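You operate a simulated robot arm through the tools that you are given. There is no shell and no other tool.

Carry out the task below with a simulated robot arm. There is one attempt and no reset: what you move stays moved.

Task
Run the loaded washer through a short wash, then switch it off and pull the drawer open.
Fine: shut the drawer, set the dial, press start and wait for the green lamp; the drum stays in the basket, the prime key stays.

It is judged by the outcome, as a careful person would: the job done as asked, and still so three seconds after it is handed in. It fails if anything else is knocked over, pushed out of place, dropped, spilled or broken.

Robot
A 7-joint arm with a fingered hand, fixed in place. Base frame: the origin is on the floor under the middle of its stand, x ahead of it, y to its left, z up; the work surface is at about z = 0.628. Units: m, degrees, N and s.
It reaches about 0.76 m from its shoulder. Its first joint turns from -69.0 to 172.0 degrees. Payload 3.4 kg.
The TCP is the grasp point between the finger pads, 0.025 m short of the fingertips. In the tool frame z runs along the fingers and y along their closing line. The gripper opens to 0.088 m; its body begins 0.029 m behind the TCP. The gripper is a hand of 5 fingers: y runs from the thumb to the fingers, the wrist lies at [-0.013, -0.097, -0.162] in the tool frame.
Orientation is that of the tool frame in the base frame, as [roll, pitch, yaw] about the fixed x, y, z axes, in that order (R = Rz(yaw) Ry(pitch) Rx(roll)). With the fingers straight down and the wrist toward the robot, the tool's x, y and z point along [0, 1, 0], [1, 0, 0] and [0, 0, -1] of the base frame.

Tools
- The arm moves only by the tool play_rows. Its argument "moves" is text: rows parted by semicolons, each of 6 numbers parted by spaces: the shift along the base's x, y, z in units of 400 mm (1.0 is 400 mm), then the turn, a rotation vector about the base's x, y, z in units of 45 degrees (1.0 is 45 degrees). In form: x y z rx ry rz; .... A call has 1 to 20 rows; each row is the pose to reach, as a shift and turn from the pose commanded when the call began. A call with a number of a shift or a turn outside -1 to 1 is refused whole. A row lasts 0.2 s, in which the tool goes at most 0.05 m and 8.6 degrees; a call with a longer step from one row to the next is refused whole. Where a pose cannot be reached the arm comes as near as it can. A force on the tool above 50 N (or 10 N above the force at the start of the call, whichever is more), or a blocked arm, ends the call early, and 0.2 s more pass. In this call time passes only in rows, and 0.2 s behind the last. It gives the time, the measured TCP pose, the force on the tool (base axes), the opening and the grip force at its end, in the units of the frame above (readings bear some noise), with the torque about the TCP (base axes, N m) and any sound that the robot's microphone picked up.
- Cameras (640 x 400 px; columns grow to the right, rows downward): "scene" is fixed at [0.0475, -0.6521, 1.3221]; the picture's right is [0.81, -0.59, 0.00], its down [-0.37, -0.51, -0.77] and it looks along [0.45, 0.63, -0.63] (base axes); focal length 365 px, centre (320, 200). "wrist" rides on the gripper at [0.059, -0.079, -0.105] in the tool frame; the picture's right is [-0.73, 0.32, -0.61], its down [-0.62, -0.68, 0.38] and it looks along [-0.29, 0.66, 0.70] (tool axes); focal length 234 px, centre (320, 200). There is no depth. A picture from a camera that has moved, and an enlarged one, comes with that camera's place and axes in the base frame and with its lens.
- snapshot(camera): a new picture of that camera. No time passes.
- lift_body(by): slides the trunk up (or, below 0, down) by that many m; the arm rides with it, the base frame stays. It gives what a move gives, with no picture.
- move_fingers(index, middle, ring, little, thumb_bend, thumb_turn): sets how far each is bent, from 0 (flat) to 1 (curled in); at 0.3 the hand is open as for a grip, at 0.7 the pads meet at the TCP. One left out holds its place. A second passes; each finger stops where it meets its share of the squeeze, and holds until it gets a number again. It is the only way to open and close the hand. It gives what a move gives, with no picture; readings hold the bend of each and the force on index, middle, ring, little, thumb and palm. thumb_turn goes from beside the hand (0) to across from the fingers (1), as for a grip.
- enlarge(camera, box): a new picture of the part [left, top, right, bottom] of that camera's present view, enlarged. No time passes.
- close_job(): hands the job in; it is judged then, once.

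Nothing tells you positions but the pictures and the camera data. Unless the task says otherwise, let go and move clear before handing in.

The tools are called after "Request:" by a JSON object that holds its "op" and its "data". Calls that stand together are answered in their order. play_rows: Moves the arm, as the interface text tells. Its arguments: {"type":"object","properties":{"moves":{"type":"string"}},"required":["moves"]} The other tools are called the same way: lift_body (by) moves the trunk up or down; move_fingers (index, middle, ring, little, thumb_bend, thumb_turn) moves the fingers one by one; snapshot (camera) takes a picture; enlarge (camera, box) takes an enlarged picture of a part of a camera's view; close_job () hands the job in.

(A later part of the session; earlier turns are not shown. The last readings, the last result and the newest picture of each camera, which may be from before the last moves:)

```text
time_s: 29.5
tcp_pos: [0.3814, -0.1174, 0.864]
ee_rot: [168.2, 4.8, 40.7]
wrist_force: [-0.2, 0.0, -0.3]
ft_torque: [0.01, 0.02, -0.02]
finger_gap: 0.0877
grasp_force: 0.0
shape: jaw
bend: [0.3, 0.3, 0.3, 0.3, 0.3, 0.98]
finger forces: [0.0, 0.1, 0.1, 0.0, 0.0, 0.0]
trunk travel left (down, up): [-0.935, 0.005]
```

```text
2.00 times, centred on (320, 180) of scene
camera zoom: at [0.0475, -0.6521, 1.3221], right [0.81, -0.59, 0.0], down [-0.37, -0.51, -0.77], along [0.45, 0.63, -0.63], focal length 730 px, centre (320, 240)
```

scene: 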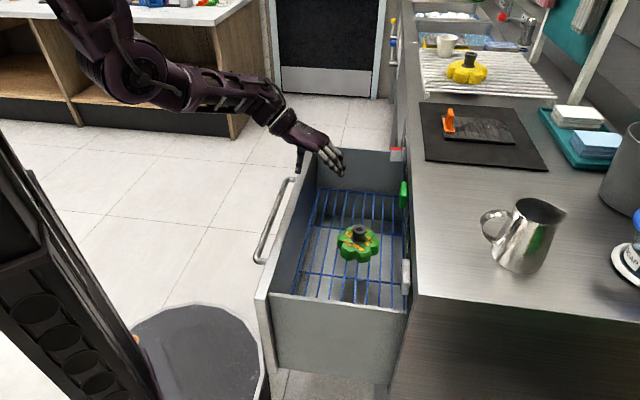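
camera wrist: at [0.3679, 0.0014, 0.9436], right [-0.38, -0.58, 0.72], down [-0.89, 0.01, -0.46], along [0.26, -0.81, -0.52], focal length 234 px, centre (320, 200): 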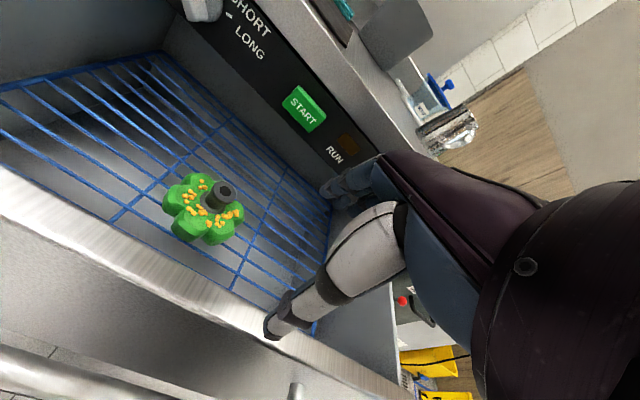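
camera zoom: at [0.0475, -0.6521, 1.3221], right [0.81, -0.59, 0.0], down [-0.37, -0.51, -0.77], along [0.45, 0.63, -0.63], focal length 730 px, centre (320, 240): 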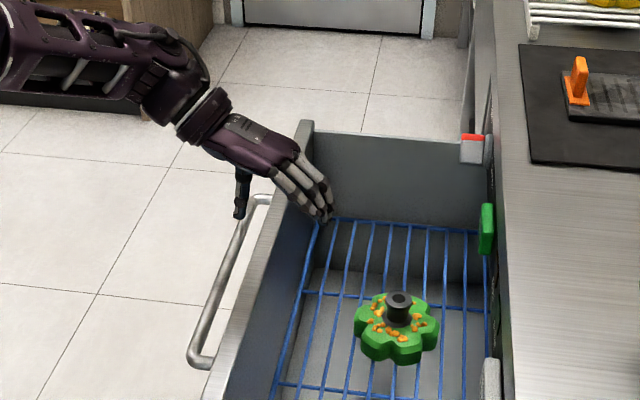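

The thumb tip is at about (0.350, -0.074, 0.838), right above the gap. I lower straight down to bring the thumb outside and the fingers inside the front wall.

Request:
{"op": "play_rows", "data": {"moves": "0 0 -0.05 0 0 0; 0 0 -0.1 0 0 0; 0 0 -0.15 0 0 0; 0 0 -0.2 0 0 0"}}

Request:
{"op": "snapshot", "data": {"camera": "wrist"}}

Request:
{"op": "enlarge", "data": {"camera": "scene", "box": [220, 80, 420, 280]}}

```text
time_s: 30.7
tcp_pos: [0.3721, -0.1416, 0.7952]
ee_rot: [167.9, 5.6, 39.4]
wrist_force: [-0.9, 3.3, 0.7]
ft_torque: [0.05, 0.01, -0.07]
finger_gap: 0.088
grasp_force: 0.0
shape: jaw
bend: [0.3, 0.3, 0.3, 0.3, 0.26, 0.96]
finger forces: [0.0, 0.0, 0.0, 0.0, 2.4, 0.1]
out of reach, approached as far as the arm can: row 4
trunk travel left (down, up): [-0.935, 0.005]
stopped in row 4: the arm was blocked; the commanded pose is now the measured one
```

```text
taken
camera wrist: at [0.3603, -0.0212, 0.8745], right [-0.39, -0.56, 0.73], down [-0.89, 0.03, -0.45], along [0.24, -0.83, -0.51], focal length 234 px, centre (320, 200)
```

wrist: 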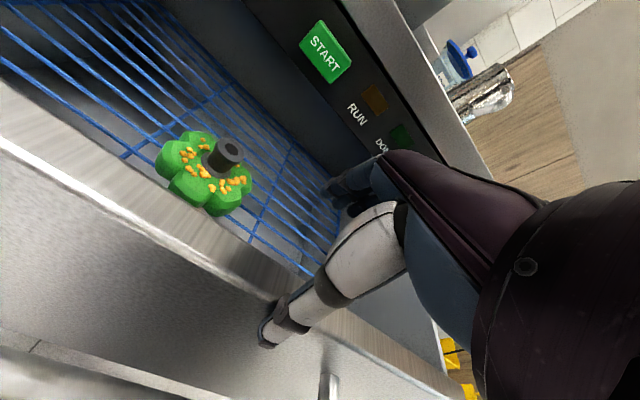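

```text
2.00 times, centred on (320, 180) of scene
camera zoom: at [0.0475, -0.6521, 1.3221], right [0.81, -0.59, 0.0], down [-0.37, -0.51, -0.77], along [0.45, 0.63, -0.63], focal length 730 px, centre (320, 240)
```

zoom: 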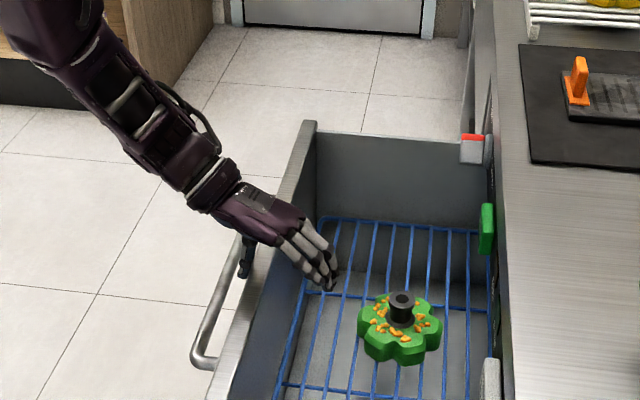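

The thumb is outside the wall (2.4 N contact) and the fingers inside. I lower slightly with the trunk for a better purchase, then push the drawer in gently.

Request:
{"op": "lift_body", "data": {"by": -0.02}}

Request:
{"op": "play_rows", "data": {"moves": "0.02 -0.02 0 0 0 0; 0.04 -0.04 0 0 0 0; 0.06 -0.06 0 0 0 0; 0.08 -0.08 0 0 0 0; 0.1 -0.1 0 0 0 0"}}

Request:
{"op": "enlarge", "data": {"camera": "scene", "box": [220, 80, 420, 280]}}

```text
time_s: 31.4
tcp_pos: [0.3711, -0.1407, 0.7748]
ee_rot: [167.9, 5.7, 39.4]
wrist_force: [-1.9, 0.9, 0.1]
ft_torque: [0.0, 0.04, 0.03]
finger_gap: 0.0879
grasp_force: 0.2
shape: jaw
bend: [0.3, 0.3, 0.3, 0.3, 0.28, 0.98]
finger forces: [0.1, 0.0, 0.1, 0.1, 1.7, 0.0]
trunk travel left (down, up): [-0.915, 0.025]
```

```text
time_s: 32.6
tcp_pos: [0.4025, -0.1827, 0.7832]
ee_rot: [168.0, 5.5, 39.4]
wrist_force: [0.8, -0.1, 0.5]
ft_torque: [-0.01, 0.0, -0.03]
finger_gap: 0.0879
grasp_force: 0.0
shape: jaw
bend: [0.3, 0.3, 0.3, 0.3, 0.3, 0.97]
finger forces: [0.0, 0.1, 0.0, 0.0, 0.0, 0.0]
out of reach, approached as far as the arm can: row 2, 3, 4, 5
trunk travel left (down, up): [-0.915, 0.025]
```

```text
2.00 times, centred on (320, 180) of scene
camera zoom: at [0.0475, -0.6521, 1.3221], right [0.81, -0.59, 0.0], down [-0.37, -0.51, -0.77], along [0.45, 0.63, -0.63], focal length 730 px, centre (320, 240)
```

zoom: 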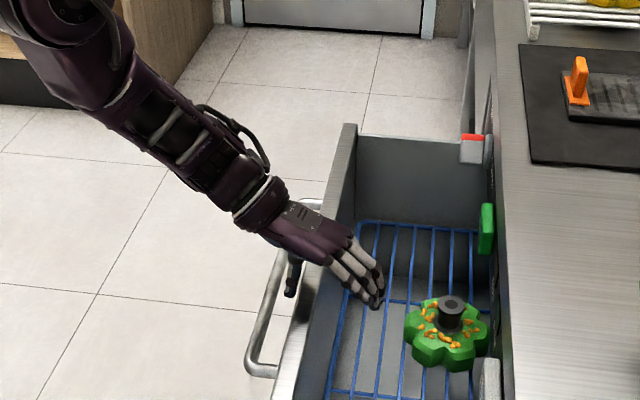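

The drawer slides in easily. The arm is near full stretch downward, so I alternate a small trunk drop with raising the hand relative to it.

Request:
{"op": "play_rows", "data": {"moves": "0.015 -0.015 0.03 0 0 0; 0.03 -0.03 0.06 0 0 0; 0.045 -0.045 0.08 0 0 0"}}

Request:
{"op": "lift_body", "data": {"by": -0.03}}

Request:
{"op": "play_rows", "data": {"moves": "0.015 -0.015 0.02 0 0 0; 0.03 -0.03 0.04 0 0 0; 0.045 -0.045 0.06 0 0 0; 0.06 -0.06 0.08 0 0 0"}}

Request:
{"op": "lift_body", "data": {"by": -0.03}}

Request:
{"op": "enlarge", "data": {"camera": "scene", "box": [220, 80, 420, 280]}}

Request:
{"op": "snapshot", "data": {"camera": "wrist"}}

```text
time_s: 33.4
tcp_pos: [0.4189, -0.1997, 0.8162]
ee_rot: [168.1, 5.6, 39.5]
wrist_force: [0.2, -0.7, 0.4]
ft_torque: [0.01, -0.01, -0.03]
finger_gap: 0.0877
grasp_force: 0.2
shape: jaw
bend: [0.3, 0.3, 0.3, 0.3, 0.3, 0.97]
finger forces: [0.0, 0.0, 0.1, 0.1, 0.0, 0.0]
trunk travel left (down, up): [-0.915, 0.025]
```

```text
time_s: 33.9
tcp_pos: [0.4279, -0.1993, 0.806]
ee_rot: [167.0, 4.6, 39.5]
wrist_force: [-2.8, 0.6, 13.1]
ft_torque: [0.55, 0.7, 0.1]
finger_gap: 0.0879
grasp_force: 0.0
shape: jaw
bend: [0.3, 0.3, 0.3, 0.3, 0.15, 1.0]
finger forces: [0.0, 0.0, 0.0, 0.1, 13.2, 0.0]
trunk travel left (down, up): [-0.898, 0.042]
stopped: the force on the tool passed its limit at 58 N (the readings are from after the stop); the commanded pose is now the measured one
```

```text
time_s: 34.9
tcp_pos: [0.4524, -0.224, 0.8366]
ee_rot: [167.2, 4.8, 39.6]
wrist_force: [0.5, 0.3, 0.0]
ft_torque: [0.01, -0.05, -0.02]
finger_gap: 0.0881
grasp_force: 0.1
shape: jaw
bend: [0.3, 0.3, 0.3, 0.3, 0.3, 0.98]
finger forces: [0.0, 0.1, 0.0, 0.0, 0.0, 0.1]
trunk travel left (down, up): [-0.898, 0.042]
```

```text
time_s: 35.7
tcp_pos: [0.4528, -0.224, 0.8079]
ee_rot: [167.1, 4.8, 39.5]
wrist_force: [-0.4, -0.2, -0.5]
ft_torque: [-0.02, 0.02, -0.02]
finger_gap: 0.088
grasp_force: 0.0
shape: jaw
bend: [0.3, 0.3, 0.3, 0.3, 0.3, 0.98]
finger forces: [0.0, 0.0, 0.0, 0.1, 0.0, 0.0]
trunk travel left (down, up): [-0.868, 0.072]
```

```text
2.00 times, centred on (320, 180) of scene
camera zoom: at [0.0475, -0.6521, 1.3221], right [0.81, -0.59, 0.0], down [-0.37, -0.51, -0.77], along [0.45, 0.63, -0.63], focal length 730 px, centre (320, 240)
```

zoom: 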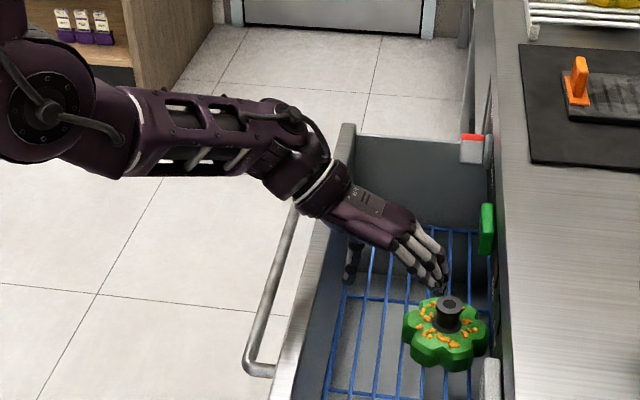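

```text
taken
camera wrist: at [0.4394, -0.1034, 0.8858], right [-0.4, -0.56, 0.72], down [-0.88, 0.02, -0.47], along [0.25, -0.83, -0.51], focal length 234 px, centre (320, 200)
```

wrist: 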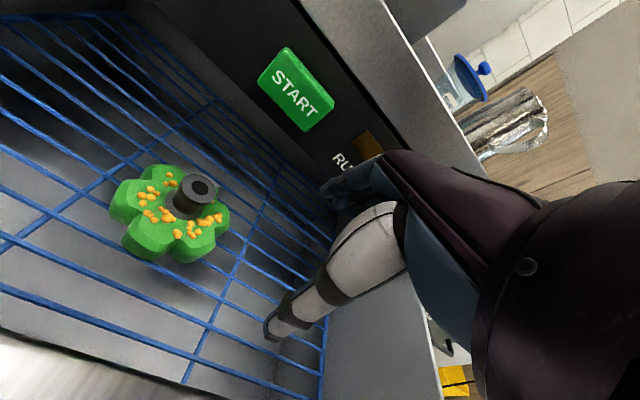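

That was careless: the hand rode up so the thumb came down on top of the wall and slipped inside. The drawer is in by about 6 cm and nothing is disturbed. I'll lift clear, step back so the thumb is outside the wall again, and check before lowering.

Request:
{"op": "play_rows", "data": {"moves": "0 0 0.065 0 0 0; 0 0 0.13 0 0 0; -0.035 0.044 0.13 0 0 0; -0.07 0.088 0.13 0 0 0; -0.105 0.1325 0.13 0 0 0"}}

Request:
{"op": "enlarge", "data": {"camera": "scene", "box": [220, 80, 420, 280]}}

Request:
{"op": "snapshot", "data": {"camera": "wrist"}}

```text
time_s: 36.9
tcp_pos: [0.4108, -0.1692, 0.8604]
ee_rot: [167.1, 4.7, 39.5]
wrist_force: [-0.4, 0.7, 0.8]
ft_torque: [-0.02, -0.01, -0.01]
finger_gap: 0.0878
grasp_force: 0.2
shape: jaw
bend: [0.3, 0.3, 0.3, 0.3, 0.3, 0.98]
finger forces: [0.0, 0.0, 0.0, 0.1, 0.1, 0.0]
trunk travel left (down, up): [-0.868, 0.072]
```

```text
2.00 times, centred on (320, 180) of scene
camera zoom: at [0.0475, -0.6521, 1.3221], right [0.81, -0.59, 0.0], down [-0.37, -0.51, -0.77], along [0.45, 0.63, -0.63], focal length 730 px, centre (320, 240)
```

zoom: 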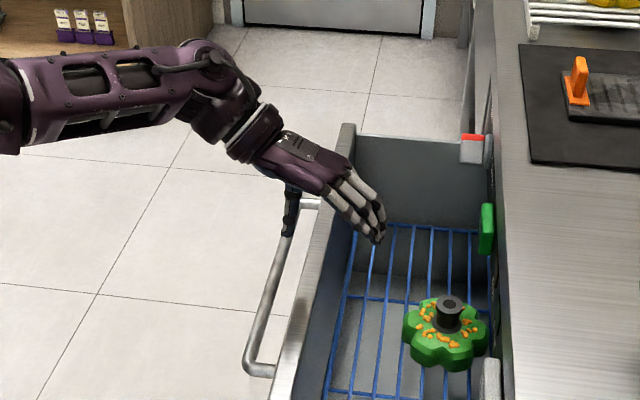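

```text
taken
camera wrist: at [0.3968, -0.0491, 0.9379], right [-0.4, -0.56, 0.72], down [-0.88, 0.02, -0.47], along [0.25, -0.83, -0.5], focal length 234 px, centre (320, 200)
```

wrist: 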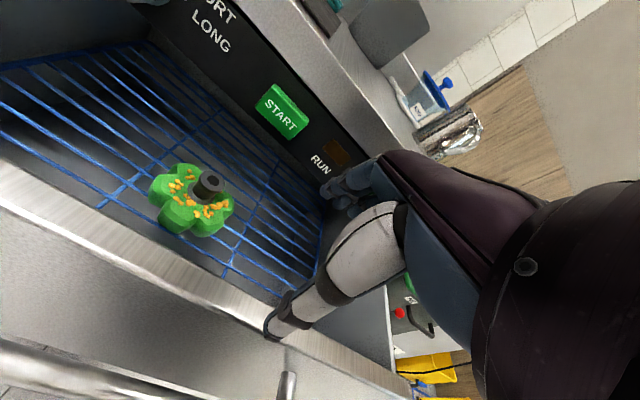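

The thumb tip sits over the gap again (about n = -0.36, wall outer face at -0.377). I lower straight down.

Request:
{"op": "play_rows", "data": {"moves": "0 0 -0.045 0 0 0; 0 0 -0.09 0 0 0; 0 0 -0.135 0 0 0; 0 0 -0.18 0 0 0; 0 0 -0.215 0 0 0"}}

Request:
{"op": "enlarge", "data": {"camera": "scene", "box": [220, 80, 420, 280]}}

```text
time_s: 38.1
tcp_pos: [0.4111, -0.1701, 0.7721]
ee_rot: [167.1, 4.8, 39.5]
wrist_force: [0.1, 0.0, -0.2]
ft_torque: [-0.08, -0.01, 0.02]
finger_gap: 0.0878
grasp_force: 0.0
shape: jaw
bend: [0.3, 0.3, 0.3, 0.3, 0.3, 0.98]
finger forces: [0.0, 0.0, 0.0, 0.0, 0.0, 0.0]
trunk travel left (down, up): [-0.868, 0.072]
```

```text
2.00 times, centred on (320, 180) of scene
camera zoom: at [0.0475, -0.6521, 1.3221], right [0.81, -0.59, 0.0], down [-0.37, -0.51, -0.77], along [0.45, 0.63, -0.63], focal length 730 px, centre (320, 240)
```

zoom: 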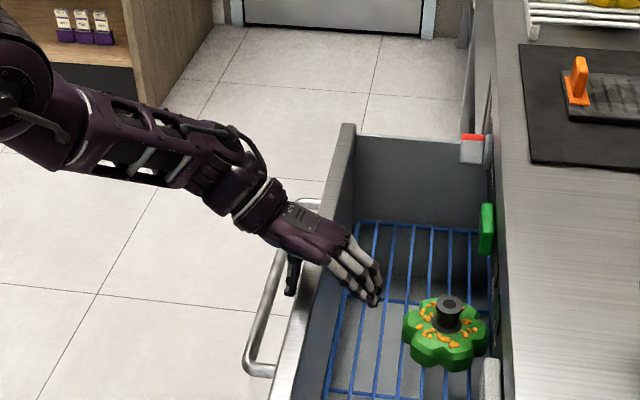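

The thumb is in the gap with no contact force. I push in 6 cm at constant height.

Request:
{"op": "play_rows", "data": {"moves": "0.027 -0.027 0 0 0 0; 0.054 -0.054 0 0 0 0; 0.08 -0.08 0 0 0 0; 0.106 -0.106 0 0 0 0"}}

Request:
{"op": "enlarge", "data": {"camera": "scene", "box": [220, 80, 420, 280]}}

```text
time_s: 39.1
tcp_pos: [0.4543, -0.2136, 0.7741]
ee_rot: [167.0, 4.7, 39.5]
wrist_force: [0.3, 0.4, 0.4]
ft_torque: [0.01, 0.0, 0.03]
finger_gap: 0.0881
grasp_force: 0.0
shape: jaw
bend: [0.3, 0.3, 0.3, 0.3, 0.29, 0.98]
finger forces: [0.1, 0.0, 0.0, 0.1, 0.1, 0.0]
trunk travel left (down, up): [-0.868, 0.072]
```

```text
2.00 times, centred on (320, 180) of scene
camera zoom: at [0.0475, -0.6521, 1.3221], right [0.81, -0.59, 0.0], down [-0.37, -0.51, -0.77], along [0.45, 0.63, -0.63], focal length 730 px, centre (320, 240)
```

zoom: 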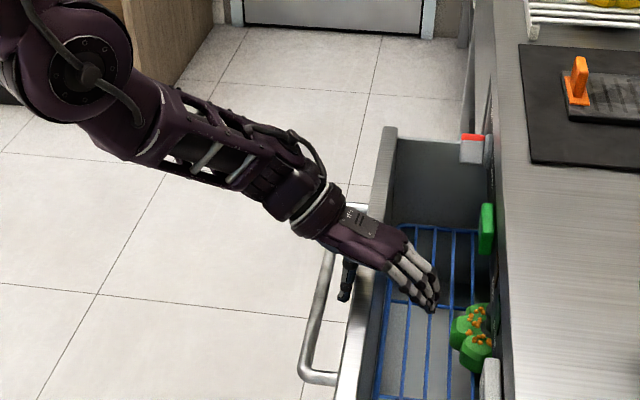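

The drawer is about half shut. I now lift the hand out, back off and tilt it so the fingertips can push from outside, entering between the bar and the wall.

Request:
{"op": "play_rows", "data": {"moves": "0 0 0.065 0 0 0; 0 0 0.13 0 0 0; 0 0 0.2 0 0 0; 0 0 0.27 0 0 0; -0.05 0.03 0.3 -0.067 -0.067 0; -0.1 0.06 0.32 -0.133 -0.133 0; -0.15 0.09 0.32 -0.2 -0.2 0; -0.2 0.12 0.32 -0.267 -0.267 0; -0.25 0.145 0.32 -0.267 -0.267 0"}}

Request:
{"op": "snapshot", "data": {"camera": "scene"}}

Request:
{"op": "snapshot", "data": {"camera": "wrist"}}

```text
time_s: 41.3
tcp_pos: [0.3607, -0.1909, 0.9078]
ee_rot: [145.8, 5.2, 39.3]
wrist_force: [0.0, 0.1, 0.6]
ft_torque: [-0.01, 0.02, 0.0]
finger_gap: 0.0878
grasp_force: 0.0
shape: jaw
bend: [0.3, 0.3, 0.3, 0.3, 0.3, 0.98]
finger forces: [0.0, 0.1, 0.0, 0.1, 0.1, 0.1]
trunk travel left (down, up): [-0.868, 0.072]
stopped in row 9: the arm was blocked; the commanded pose is now the measured one
```

```text
taken
```

scene: 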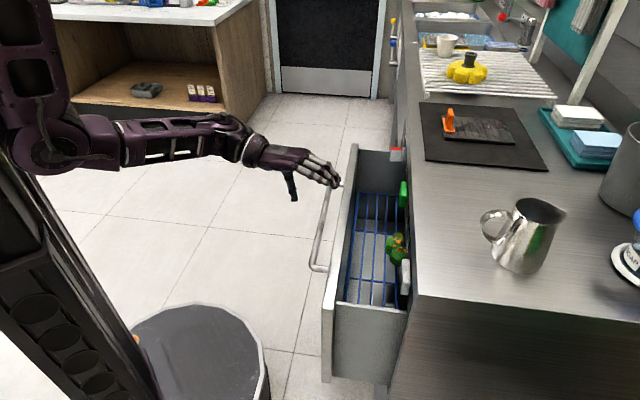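

```text
taken
camera wrist: at [0.3306, -0.053, 0.9431], right [-0.56, -0.36, 0.75], down [-0.75, -0.16, -0.64], along [0.35, -0.92, -0.18], focal length 234 px, centre (320, 200)
```

wrist: 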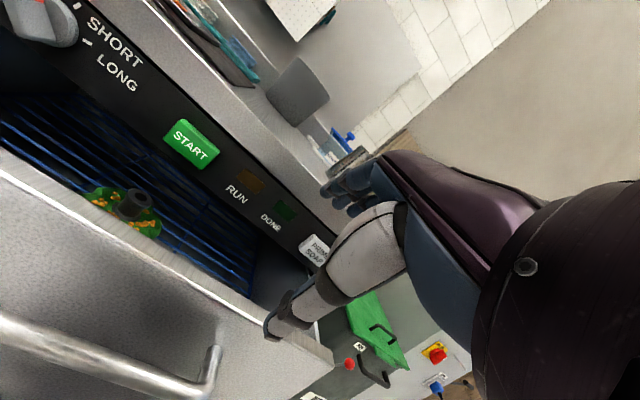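

The fingers point at the wall now, with the bar at about n = -0.395, z = 0.73. I go down part way, drifting back a little, and check before entering the gap.

Request:
{"op": "play_rows", "data": {"moves": "0 0.01 -0.05 0 0 0; 0 0.02 -0.1 0 0 0; -0.005 0.03 -0.15 0 0 0; -0.01 0.045 -0.2 0 0 0; -0.01 0.045 -0.24 0 0 0"}}

Request:
{"op": "enlarge", "data": {"camera": "scene", "box": [220, 80, 420, 280]}}

Request:
{"op": "snapshot", "data": {"camera": "wrist"}}

```text
time_s: 42.5
tcp_pos: [0.3575, -0.1709, 0.8098]
ee_rot: [146.0, 5.0, 39.2]
wrist_force: [-0.2, 0.6, 0.5]
ft_torque: [-0.01, 0.01, 0.01]
finger_gap: 0.0878
grasp_force: 0.1
shape: jaw
bend: [0.3, 0.3, 0.3, 0.3, 0.3, 0.98]
finger forces: [0.0, 0.1, 0.1, 0.1, 0.0, 0.0]
trunk travel left (down, up): [-0.868, 0.072]
```

```text
2.00 times, centred on (320, 180) of scene
camera zoom: at [0.0475, -0.6521, 1.3221], right [0.81, -0.59, 0.0], down [-0.37, -0.51, -0.77], along [0.45, 0.63, -0.63], focal length 730 px, centre (320, 240)
```

zoom: 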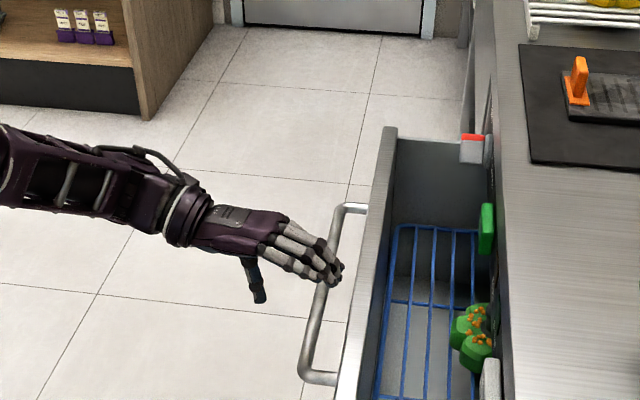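

```text
taken
camera wrist: at [0.3264, -0.0341, 0.8473], right [-0.56, -0.36, 0.75], down [-0.75, -0.16, -0.64], along [0.35, -0.92, -0.18], focal length 234 px, centre (320, 200)
```

wrist: 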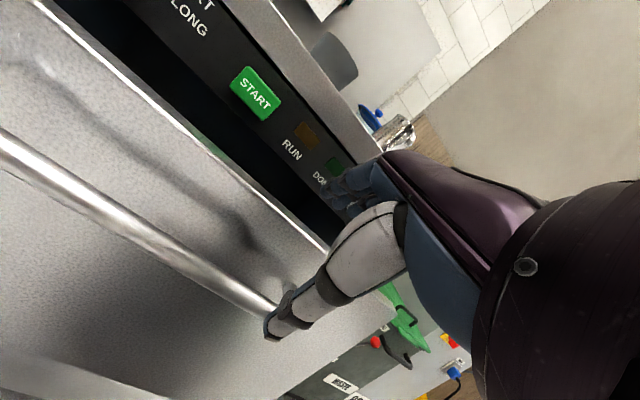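

The fingertips are over the gap (n about -0.42 between bar at -0.395 and wall at -0.441). I lower into it and then push.

Request:
{"op": "play_rows", "data": {"moves": "0 0 -0.05 0 0 0; 0 0 -0.1 0 0 0; 0 0 -0.14 0 0 0"}}

Request:
{"op": "enlarge", "data": {"camera": "scene", "box": [220, 80, 420, 280]}}

```text
time_s: 43.3
tcp_pos: [0.3528, -0.173, 0.7666]
ee_rot: [145.9, 4.9, 39.2]
wrist_force: [0.2, -0.3, -0.2]
ft_torque: [-0.04, -0.01, -0.03]
finger_gap: 0.0878
grasp_force: 0.0
shape: jaw
bend: [0.3, 0.3, 0.3, 0.3, 0.3, 0.98]
finger forces: [0.1, 0.0, 0.0, 0.0, 0.0, 0.1]
out of reach, approached as far as the arm can: row 3
trunk travel left (down, up): [-0.868, 0.072]
```

```text
2.00 times, centred on (320, 180) of scene
camera zoom: at [0.0475, -0.6521, 1.3221], right [0.81, -0.59, 0.0], down [-0.37, -0.51, -0.77], along [0.45, 0.63, -0.63], focal length 730 px, centre (320, 240)
```

zoom: 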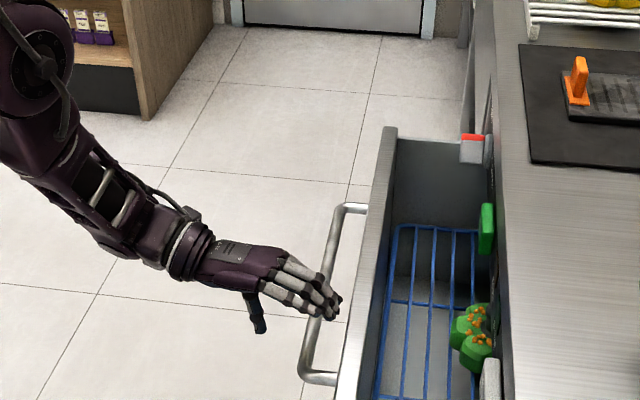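

Almost at the arm's downward reach; I'll raise the hand 6 cm, lower the trunk 6 cm to the same spot, and then push.

Request:
{"op": "play_rows", "data": {"moves": "0 0 0.05 0 0 0; 0 0 0.1 0 0 0; 0 0 0.16 0 0 0"}}

Request:
{"op": "lift_body", "data": {"by": -0.055}}

Request:
{"op": "enlarge", "data": {"camera": "scene", "box": [220, 80, 420, 280]}}

```text
time_s: 44.1
tcp_pos: [0.3524, -0.1741, 0.8326]
ee_rot: [146.0, 5.1, 39.1]
wrist_force: [-0.2, 0.4, -0.5]
ft_torque: [0.02, 0.0, 0.02]
finger_gap: 0.088
grasp_force: 0.1
shape: jaw
bend: [0.3, 0.3, 0.3, 0.3, 0.3, 0.98]
finger forces: [0.1, 0.0, 0.0, 0.0, 0.1, 0.1]
trunk travel left (down, up): [-0.868, 0.072]
```

```text
time_s: 45.0
tcp_pos: [0.353, -0.1733, 0.7768]
ee_rot: [146.0, 5.1, 39.2]
wrist_force: [0.1, 0.8, 0.0]
ft_torque: [-0.02, 0.05, 0.0]
finger_gap: 0.0878
grasp_force: 0.0
shape: jaw
bend: [0.3, 0.3, 0.3, 0.3, 0.3, 0.98]
finger forces: [0.0, 0.1, 0.0, 0.0, 0.0, 0.0]
trunk travel left (down, up): [-0.813, 0.127]
```

```text
2.00 times, centred on (320, 180) of scene
camera zoom: at [0.0475, -0.6521, 1.3221], right [0.81, -0.59, 0.0], down [-0.37, -0.51, -0.77], along [0.45, 0.63, -0.63], focal length 730 px, centre (320, 240)
```

zoom: 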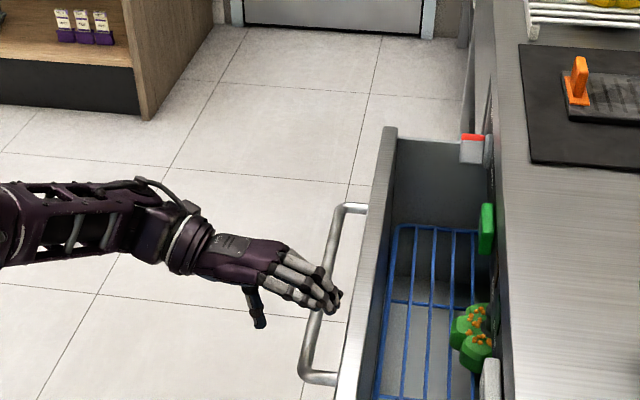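

I lower the last 2 cm into the gap and push 5 cm.

Request:
{"op": "play_rows", "data": {"moves": "0 0 -0.03 0 0 0; 0 0 -0.06 0 0 0; 0.03 -0.03 -0.06 0 0 0; 0.06 -0.06 -0.06 0 0 0; 0.09 -0.09 -0.06 0 0 0; 0.12 -0.12 -0.06 0 0 0"}}

Request:
{"op": "enlarge", "data": {"camera": "scene", "box": [220, 80, 420, 280]}}

Request:
{"op": "snapshot", "data": {"camera": "wrist"}}

```text
time_s: 46.4
tcp_pos: [0.4036, -0.2219, 0.7521]
ee_rot: [146.0, 5.1, 39.2]
wrist_force: [-1.5, 0.3, -0.1]
ft_torque: [-0.01, 0.0, 0.0]
finger_gap: 0.0878
grasp_force: 0.0
shape: jaw
bend: [0.3, 0.3, 0.3, 0.3, 0.3, 0.98]
finger forces: [0.1, 0.1, 0.0, 0.0, 0.0, 0.0]
trunk travel left (down, up): [-0.813, 0.127]
```

```text
2.00 times, centred on (320, 180) of scene
camera zoom: at [0.0475, -0.6521, 1.3221], right [0.81, -0.59, 0.0], down [-0.37, -0.51, -0.77], along [0.45, 0.63, -0.63], focal length 730 px, centre (320, 240)
```

zoom: 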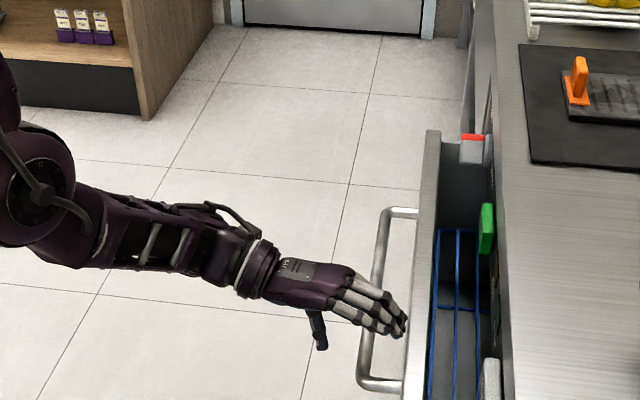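

```text
taken
camera wrist: at [0.3726, -0.0857, 0.7889], right [-0.56, -0.36, 0.75], down [-0.75, -0.16, -0.64], along [0.35, -0.92, -0.18], focal length 234 px, centre (320, 200)
```

wrist: 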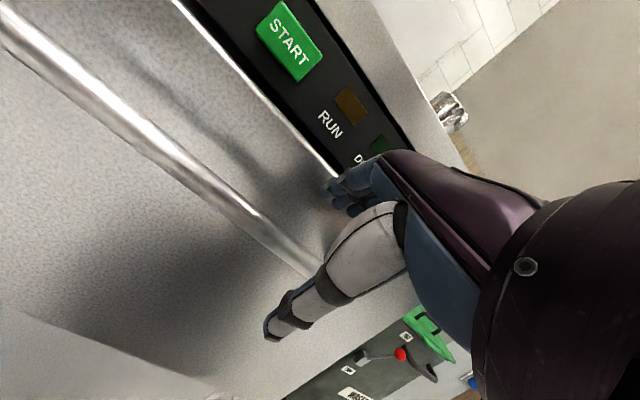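

The drawer follows easily and about 8 cm remain. I push 5 cm more.

Request:
{"op": "play_rows", "data": {"moves": "0.025 -0.025 0 0 0 0; 0.05 -0.05 0 0 0 0; 0.075 -0.075 0 0 0 0; 0.1 -0.1 0 0 0 0"}}

Request:
{"op": "enlarge", "data": {"camera": "scene", "box": [220, 80, 420, 280]}}

Request:
{"op": "snapshot", "data": {"camera": "wrist"}}

```text
time_s: 47.4
tcp_pos: [0.442, -0.2639, 0.7516]
ee_rot: [145.9, 5.1, 39.2]
wrist_force: [0.9, -0.2, -0.5]
ft_torque: [0.01, 0.02, -0.06]
finger_gap: 0.0877
grasp_force: 0.1
shape: jaw
bend: [0.3, 0.3, 0.3, 0.3, 0.3, 0.98]
finger forces: [0.1, 0.0, 0.0, 0.0, 0.0, 0.0]
trunk travel left (down, up): [-0.813, 0.127]
```

```text
2.00 times, centred on (320, 180) of scene
camera zoom: at [0.0475, -0.6521, 1.3221], right [0.81, -0.59, 0.0], down [-0.37, -0.51, -0.77], along [0.45, 0.63, -0.63], focal length 730 px, centre (320, 240)
```

zoom: 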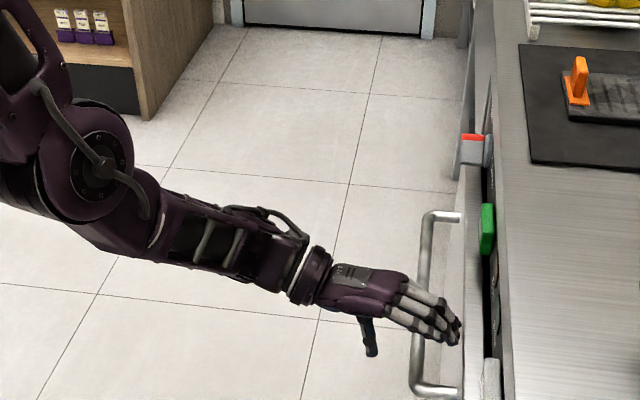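

```text
taken
camera wrist: at [0.4115, -0.126, 0.789], right [-0.56, -0.36, 0.75], down [-0.75, -0.16, -0.64], along [0.35, -0.92, -0.18], focal length 234 px, centre (320, 200)
```

wrist: 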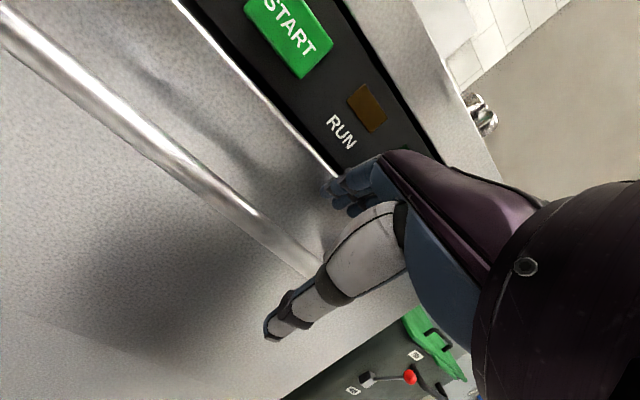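

Nearly shut. I push on in small steps and watch the force.

Request:
{"op": "play_rows", "data": {"moves": "0.015 -0.015 0 0 0 0; 0.03 -0.03 0 0 0 0; 0.045 -0.045 0 0 0 0"}}

Request:
{"op": "enlarge", "data": {"camera": "scene", "box": [320, 120, 440, 300]}}

Request:
{"op": "snapshot", "data": {"camera": "wrist"}}

```text
time_s: 48.2
tcp_pos: [0.4593, -0.2801, 0.7516]
ee_rot: [146.0, 5.0, 39.3]
wrist_force: [0.6, -0.2, -0.1]
ft_torque: [0.02, 0.0, -0.01]
finger_gap: 0.0876
grasp_force: 0.1
shape: jaw
bend: [0.3, 0.3, 0.3, 0.3, 0.3, 0.98]
finger forces: [0.0, 0.0, 0.1, 0.0, 0.1, 0.1]
trunk travel left (down, up): [-0.813, 0.127]
```

```text
2.22 times, centred on (380, 210) of scene
camera zoom: at [0.0475, -0.6521, 1.3221], right [0.81, -0.59, 0.0], down [-0.37, -0.51, -0.77], along [0.45, 0.63, -0.63], focal length 811 px, centre (187, 178)
```

zoom: 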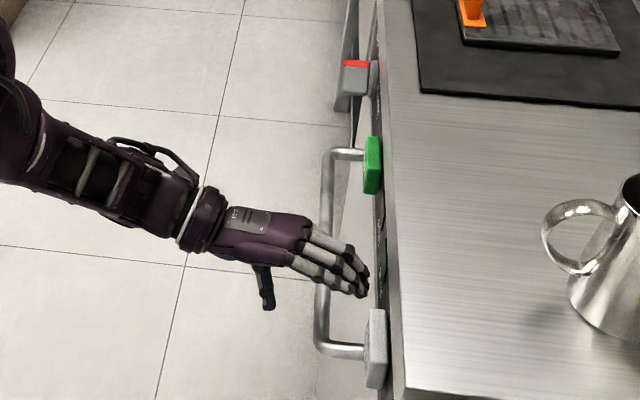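

```text
taken
camera wrist: at [0.4293, -0.143, 0.7891], right [-0.56, -0.36, 0.75], down [-0.75, -0.16, -0.64], along [0.35, -0.92, -0.18], focal length 234 px, centre (320, 200)
```

wrist: 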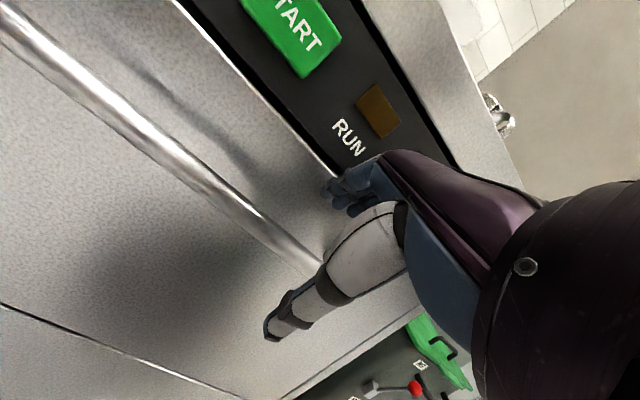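

The front is almost flush. I press on slightly until it meets its stop.

Request:
{"op": "play_rows", "data": {"moves": "0.01 -0.01 0 0 0 0; 0.02 -0.02 0 0 0 0; 0.03 -0.03 0 0 0 0"}}

Request:
{"op": "enlarge", "data": {"camera": "scene", "box": [320, 120, 440, 300]}}

Request:
{"op": "snapshot", "data": {"camera": "wrist"}}

```text
time_s: 49.0
tcp_pos: [0.4667, -0.2876, 0.7543]
ee_rot: [145.8, 5.1, 39.3]
wrist_force: [-20.9, 23.1, 7.2]
ft_torque: [-0.46, -0.41, -0.18]
finger_gap: 0.0825
grasp_force: 0.1
shape: jaw
bend: [0.41, 0.35, 0.34, 0.3, 0.3, 0.98]
finger forces: [13.8, 9.9, 6.9, 0.1, 0.1, 0.0]
trunk travel left (down, up): [-0.813, 0.127]
```

```text
2.22 times, centred on (380, 210) of scene
camera zoom: at [0.0475, -0.6521, 1.3221], right [0.81, -0.59, 0.0], down [-0.37, -0.51, -0.77], along [0.45, 0.63, -0.63], focal length 811 px, centre (187, 178)
```

zoom: 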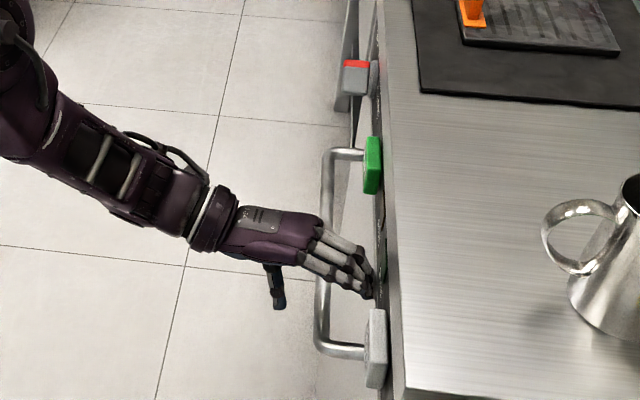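

```text
taken
camera wrist: at [0.4366, -0.1498, 0.7911], right [-0.56, -0.36, 0.75], down [-0.75, -0.16, -0.64], along [0.35, -0.92, -0.18], focal length 234 px, centre (320, 200)
```

wrist: 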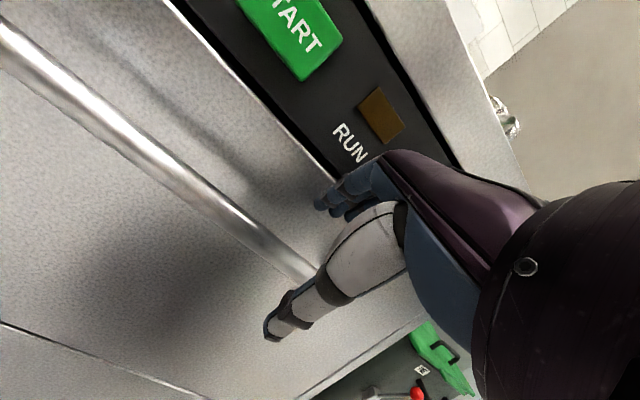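

The drawer is against its stop (31 N), so it is shut. I ease off, lift out of the gap and back away to view the panel.

Request:
{"op": "play_rows", "data": {"moves": "-0.018 0.018 0 0 0 0; -0.025 0.025 0.05 0 0 0; -0.03 0.03 0.1 0 0 0; -0.04 0.04 0.17 0 0 0; -0.08 0.08 0.24 0 0 0; -0.12 0.12 0.3 0 0 0; -0.16 0.16 0.35 0 0 0"}}

Request:
{"op": "snapshot", "data": {"camera": "scene"}}

Request:
{"op": "snapshot", "data": {"camera": "wrist"}}

```text
time_s: 50.6
tcp_pos: [0.4047, -0.2283, 0.8931]
ee_rot: [145.8, 5.0, 39.2]
wrist_force: [0.3, -0.6, 0.4]
ft_torque: [-0.02, 0.01, -0.03]
finger_gap: 0.088
grasp_force: 0.0
shape: jaw
bend: [0.3, 0.3, 0.3, 0.3, 0.3, 0.98]
finger forces: [0.0, 0.1, 0.0, 0.0, 0.0, 0.0]
trunk travel left (down, up): [-0.813, 0.127]
```

```text
taken
```

scene: 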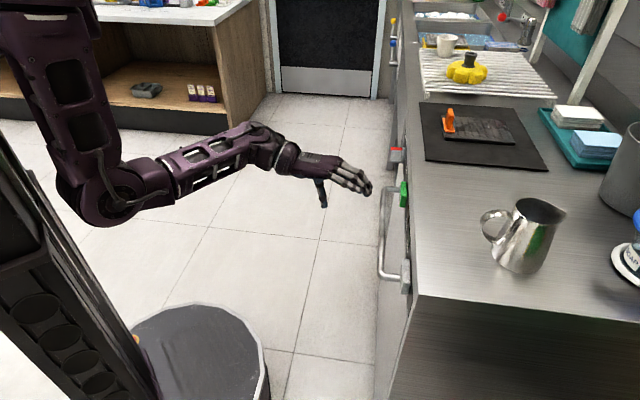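

```text
taken
camera wrist: at [0.3758, -0.0912, 0.9296], right [-0.56, -0.36, 0.75], down [-0.75, -0.16, -0.64], along [0.35, -0.92, -0.18], focal length 234 px, centre (320, 200)
```

wrist: 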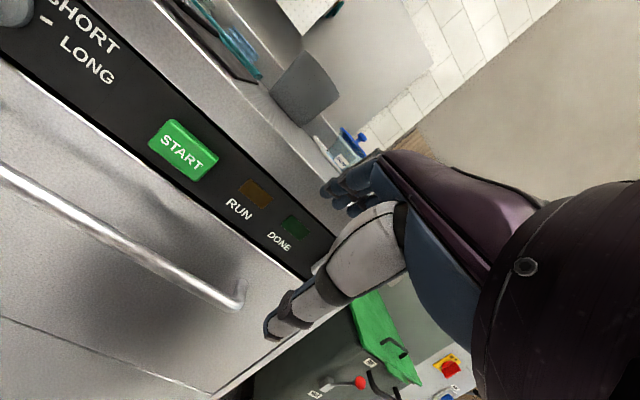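

The drawer is shut and the panel is fully in view: RUN and DONE lamps dark, dial still on OFF. I form a pointing hand (index straight, others curled) well clear of everything.

Request:
{"op": "move_fingers", "data": {"index": 0, "middle": 1, "ring": 1, "little": 1}}

Request:
{"op": "enlarge", "data": {"camera": "scene", "box": [260, 100, 440, 280]}}

Request:
{"op": "snapshot", "data": {"camera": "wrist"}}

```text
time_s: 51.6
tcp_pos: [0.4068, -0.2289, 0.8929]
ee_rot: [145.9, 5.1, 39.2]
wrist_force: [0.4, 0.5, 0.4]
ft_torque: [0.0, -0.02, 0.02]
finger_gap: 0.1184
grasp_force: 0.1
shape: fingers
bend: [0.0, 1.0, 1.0, 1.0, 0.3, 0.98]
finger forces: [0.1, 0.0, 0.1, 0.0, 0.0, 0.0]
trunk travel left (down, up): [-0.813, 0.127]
```

```text
2.22 times, centred on (350, 190) of scene
camera zoom: at [0.0475, -0.6521, 1.3221], right [0.81, -0.59, 0.0], down [-0.37, -0.51, -0.77], along [0.45, 0.63, -0.63], focal length 811 px, centre (253, 222)
```

zoom: 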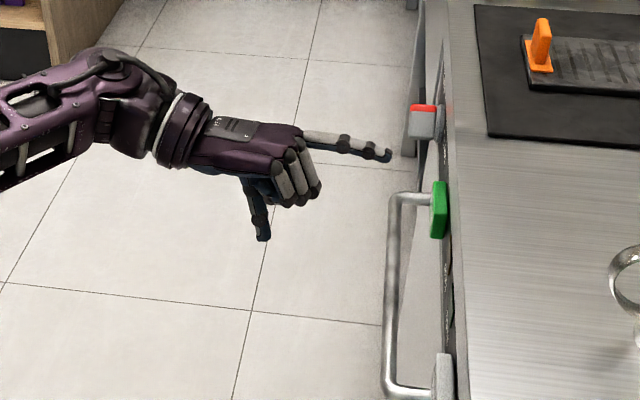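

```text
taken
camera wrist: at [0.3766, -0.0916, 0.9288], right [-0.56, -0.36, 0.75], down [-0.75, -0.16, -0.64], along [0.35, -0.92, -0.18], focal length 234 px, centre (320, 200)
```

wrist: 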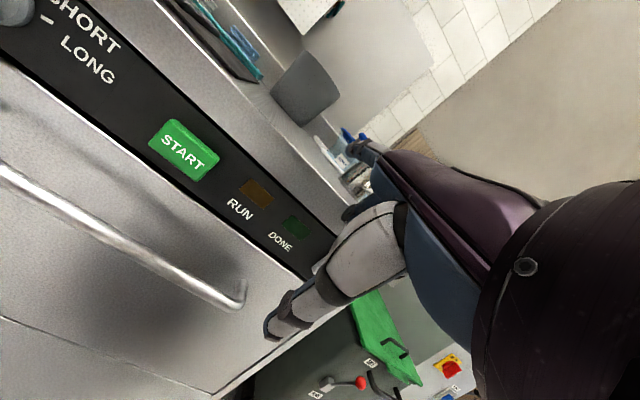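

The pointing hand is good: the index tip sits at about TCP + (0.054, -0.038, 0.049) and points level at the panel. I move left in front of the dial, staying clear of the panel.

Request:
{"op": "play_rows", "data": {"moves": "0.03 0.07 0 0 0 0; 0.07 0.14 0 0 0 0; 0.11 0.21 0 0 0 0; 0.15 0.28 0 0 0 0; 0.19 0.35 0 0 0 0; 0.23 0.42 0 0 0 0; 0.28 0.48 0 0 0 0; 0.333 0.547 0 0 0 0"}}

Request:
{"op": "snapshot", "data": {"camera": "scene"}}

Request:
{"op": "snapshot", "data": {"camera": "wrist"}}

```text
time_s: 53.1
tcp_pos: [0.4904, -0.1489, 0.8747]
ee_rot: [139.4, 11.7, 36.2]
wrist_force: [0.1, 0.1, 0.3]
ft_torque: [0.0, 0.0, 0.0]
finger_gap: 0.1185
grasp_force: 0.0
shape: fingers
bend: [0.0, 1.0, 1.0, 1.0, 0.3, 0.98]
finger forces: [0.1, 0.0, 0.1, 0.0, 0.0, 0.1]
trunk travel left (down, up): [-0.813, 0.127]
stopped in row 7: the arm was blocked; the commanded pose is now the measured one
```

```text
taken
```

scene: 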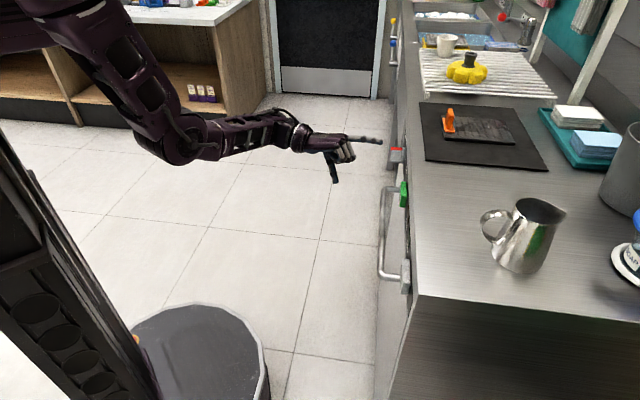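

```text
taken
camera wrist: at [0.4667, -0.0068, 0.8899], right [-0.55, -0.22, 0.8], down [-0.77, -0.23, -0.59], along [0.32, -0.95, -0.04], focal length 234 px, centre (320, 200)
```

wrist: 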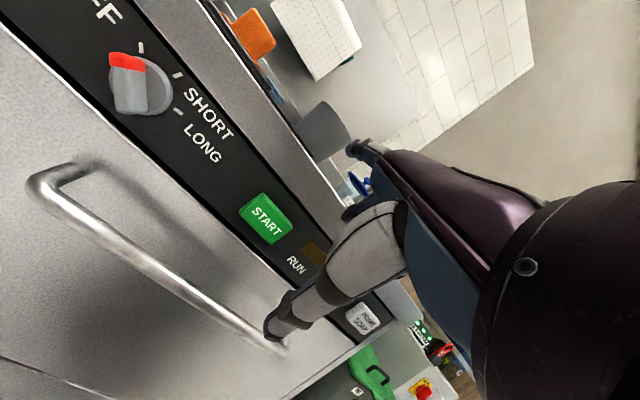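

The wrist cannot stay at this yaw so far left, but pushing the dial from its right side suits a yaw of about 68° better. I turn the hand that way while staying back from the panel.

Request:
{"op": "play_rows", "data": {"moves": "0.009 0.003 0.008 0.031 0 0.088; 0.018 0.006 0.016 0.0625 0 0.177; 0.028 0.008 0.024 0.094 0 0.265; 0.037 0.011 0.031 0.125 0 0.353; 0.047 0.014 0.04 0.156 0 0.442; 0.056 0.017 0.047 0.188 0 0.53; 0.066 0.02 0.055 0.219 0 0.619; 0.075 0.0225 0.0625 0.25 0 0.707"}}

Request:
{"op": "snapshot", "data": {"camera": "scene"}}

Request:
{"op": "snapshot", "data": {"camera": "wrist"}}

```text
time_s: 54.9
tcp_pos: [0.5221, -0.1385, 0.8988]
ee_rot: [146.0, 2.6, 69.3]
wrist_force: [0.6, 0.7, -0.1]
ft_torque: [0.02, -0.01, -0.01]
finger_gap: 0.1187
grasp_force: 0.1
shape: fingers
bend: [0.0, 1.0, 1.0, 1.0, 0.3, 0.98]
finger forces: [0.0, 0.1, 0.0, 0.0, 0.0, 0.0]
trunk travel left (down, up): [-0.813, 0.127]
```

```text
taken
```

scene: 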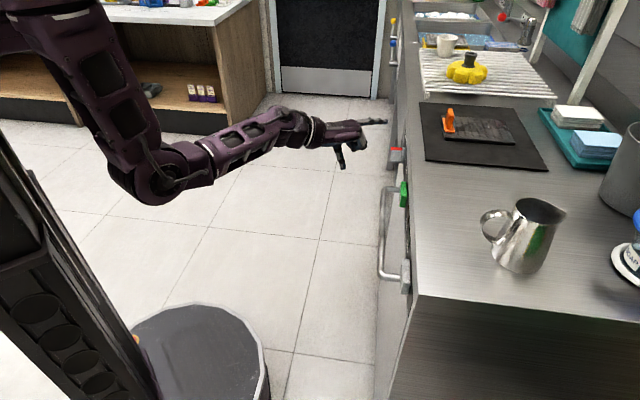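

```text
taken
camera wrist: at [0.4269, -0.0371, 0.9399], right [-0.31, -0.62, 0.72], down [-0.56, -0.49, -0.67], along [0.77, -0.61, -0.2], focal length 234 px, centre (320, 200)
```

wrist: 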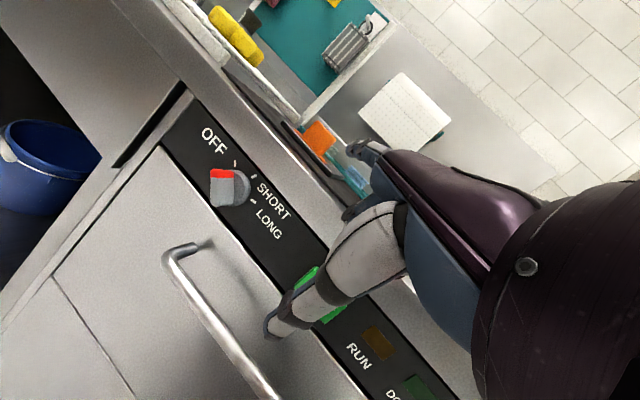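

This works well, and the view is nearly frontal. I enlarge the dial and the fingertip.

Request:
{"op": "enlarge", "data": {"camera": "wrist", "box": [160, 100, 400, 260]}}

Request:
{"op": "enlarge", "data": {"camera": "scene", "box": [310, 90, 430, 190]}}

Request:
{"op": "enlarge", "data": {"camera": "wrist", "box": [180, 110, 300, 250]}}

```text
2.50 times, centred on (280, 180) of wrist
camera zoom: at [0.4269, -0.0371, 0.9399], right [-0.31, -0.62, 0.72], down [-0.56, -0.49, -0.67], along [0.77, -0.61, -0.2], focal length 585 px, centre (420, 250)
```

zoom: 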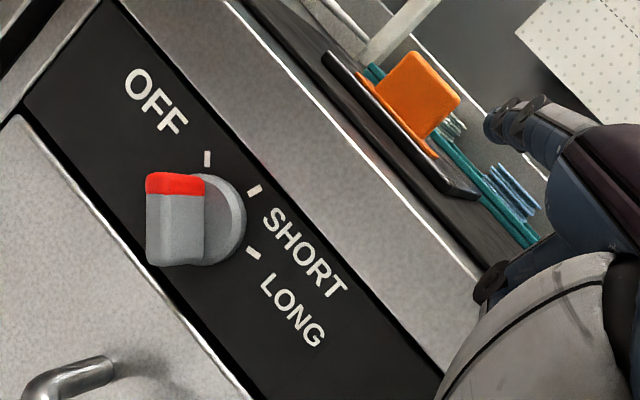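

```text
4.00 times, centred on (370, 140) of scene
camera zoom: at [0.0475, -0.6521, 1.3221], right [0.81, -0.59, 0.0], down [-0.37, -0.51, -0.77], along [0.45, 0.63, -0.63], focal length 1460 px, centre (120, 440)
```

zoom: 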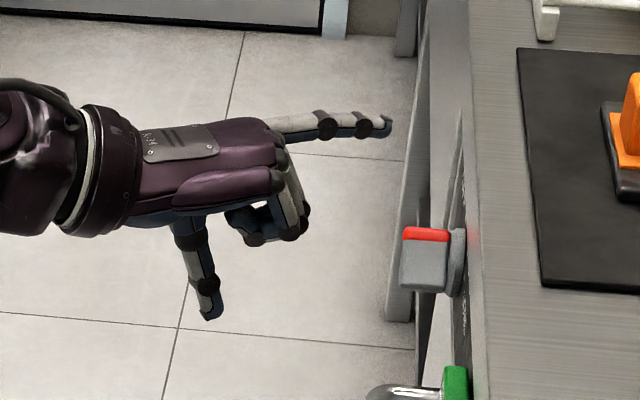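

```text
2.86 times, centred on (240, 180) of wrist
camera zoom: at [0.4269, -0.0371, 0.9399], right [-0.31, -0.62, 0.72], down [-0.56, -0.49, -0.67], along [0.77, -0.61, -0.2], focal length 669 px, centre (549, 257)
```

zoom: 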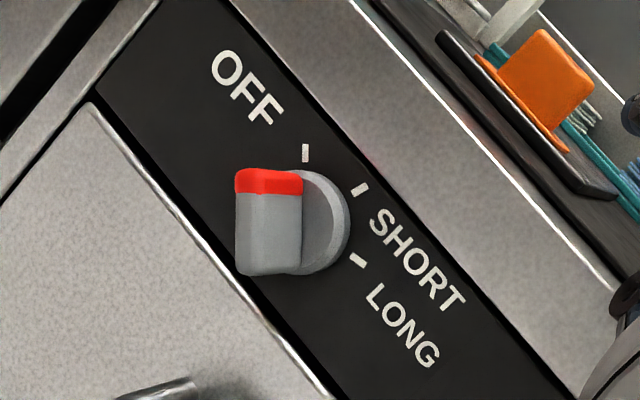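

I have good numbers: the index tip is at TCP + (0.069, -0.008, 0.050); the knob centre is u = 0.387, z = 0.819, sticking out to n about -0.542. I lower the trunk 7 cm for reach and bring the tip to the right of the knob, still clear of it.

Request:
{"op": "lift_body", "data": {"by": -0.07}}

Request:
{"op": "play_rows", "data": {"moves": "0.022 0.025 -0.04 0 0 0; 0.044 0.05 -0.08 0 0 0; 0.066 0.074 -0.125 0 0 0"}}

Request:
{"op": "enlarge", "data": {"camera": "wrist", "box": [200, 60, 400, 220]}}

Request:
{"op": "enlarge", "data": {"camera": "scene", "box": [330, 100, 430, 200]}}

```text
time_s: 55.9
tcp_pos: [0.521, -0.1389, 0.8307]
ee_rot: [146.0, 2.7, 69.1]
wrist_force: [-0.5, 0.1, 0.0]
ft_torque: [0.02, 0.03, -0.03]
finger_gap: 0.1184
grasp_force: 0.1
shape: fingers
bend: [0.0, 1.0, 1.0, 1.0, 0.3, 0.98]
finger forces: [0.1, 0.1, 0.0, 0.1, 0.0, 0.1]
trunk travel left (down, up): [-0.743, 0.197]
```

```text
time_s: 56.7
tcp_pos: [0.5476, -0.1097, 0.7794]
ee_rot: [146.1, 2.8, 69.0]
wrist_force: [-0.7, -0.5, 0.8]
ft_torque: [0.03, 0.02, -0.03]
finger_gap: 0.1184
grasp_force: 0.1
shape: fingers
bend: [0.0, 1.0, 1.0, 1.0, 0.3, 0.98]
finger forces: [0.0, 0.1, 0.0, 0.0, 0.0, 0.0]
trunk travel left (down, up): [-0.743, 0.197]
```

```text
2.50 times, centred on (300, 140) of wrist
camera zoom: at [0.4537, -0.0073, 0.8189], right [-0.31, -0.62, 0.72], down [-0.56, -0.49, -0.67], along [0.76, -0.61, -0.2], focal length 585 px, centre (370, 350)
```

zoom: 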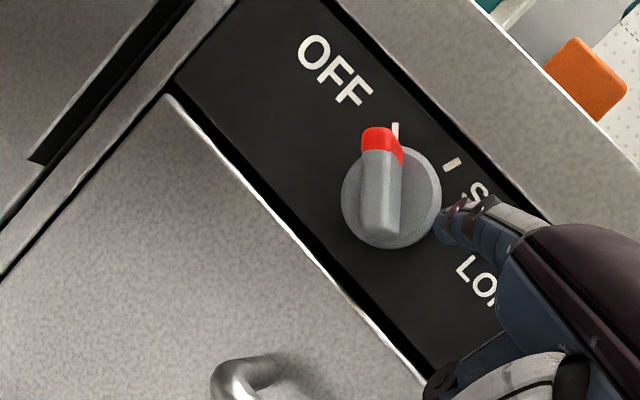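

```text
4.00 times, centred on (380, 150) of scene
camera zoom: at [0.0475, -0.6521, 1.3221], right [0.81, -0.59, 0.0], down [-0.37, -0.51, -0.77], along [0.45, 0.63, -0.63], focal length 1460 px, centre (80, 400)
```

zoom: 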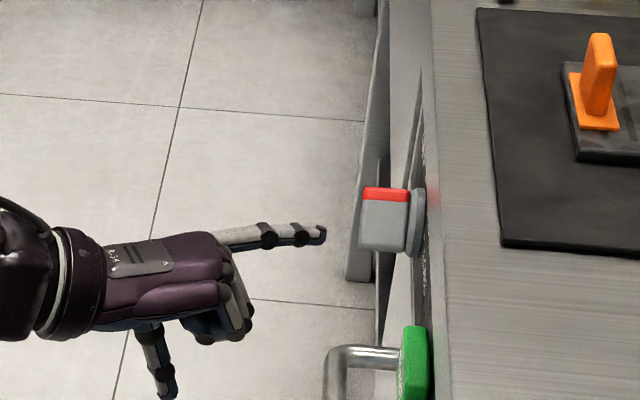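

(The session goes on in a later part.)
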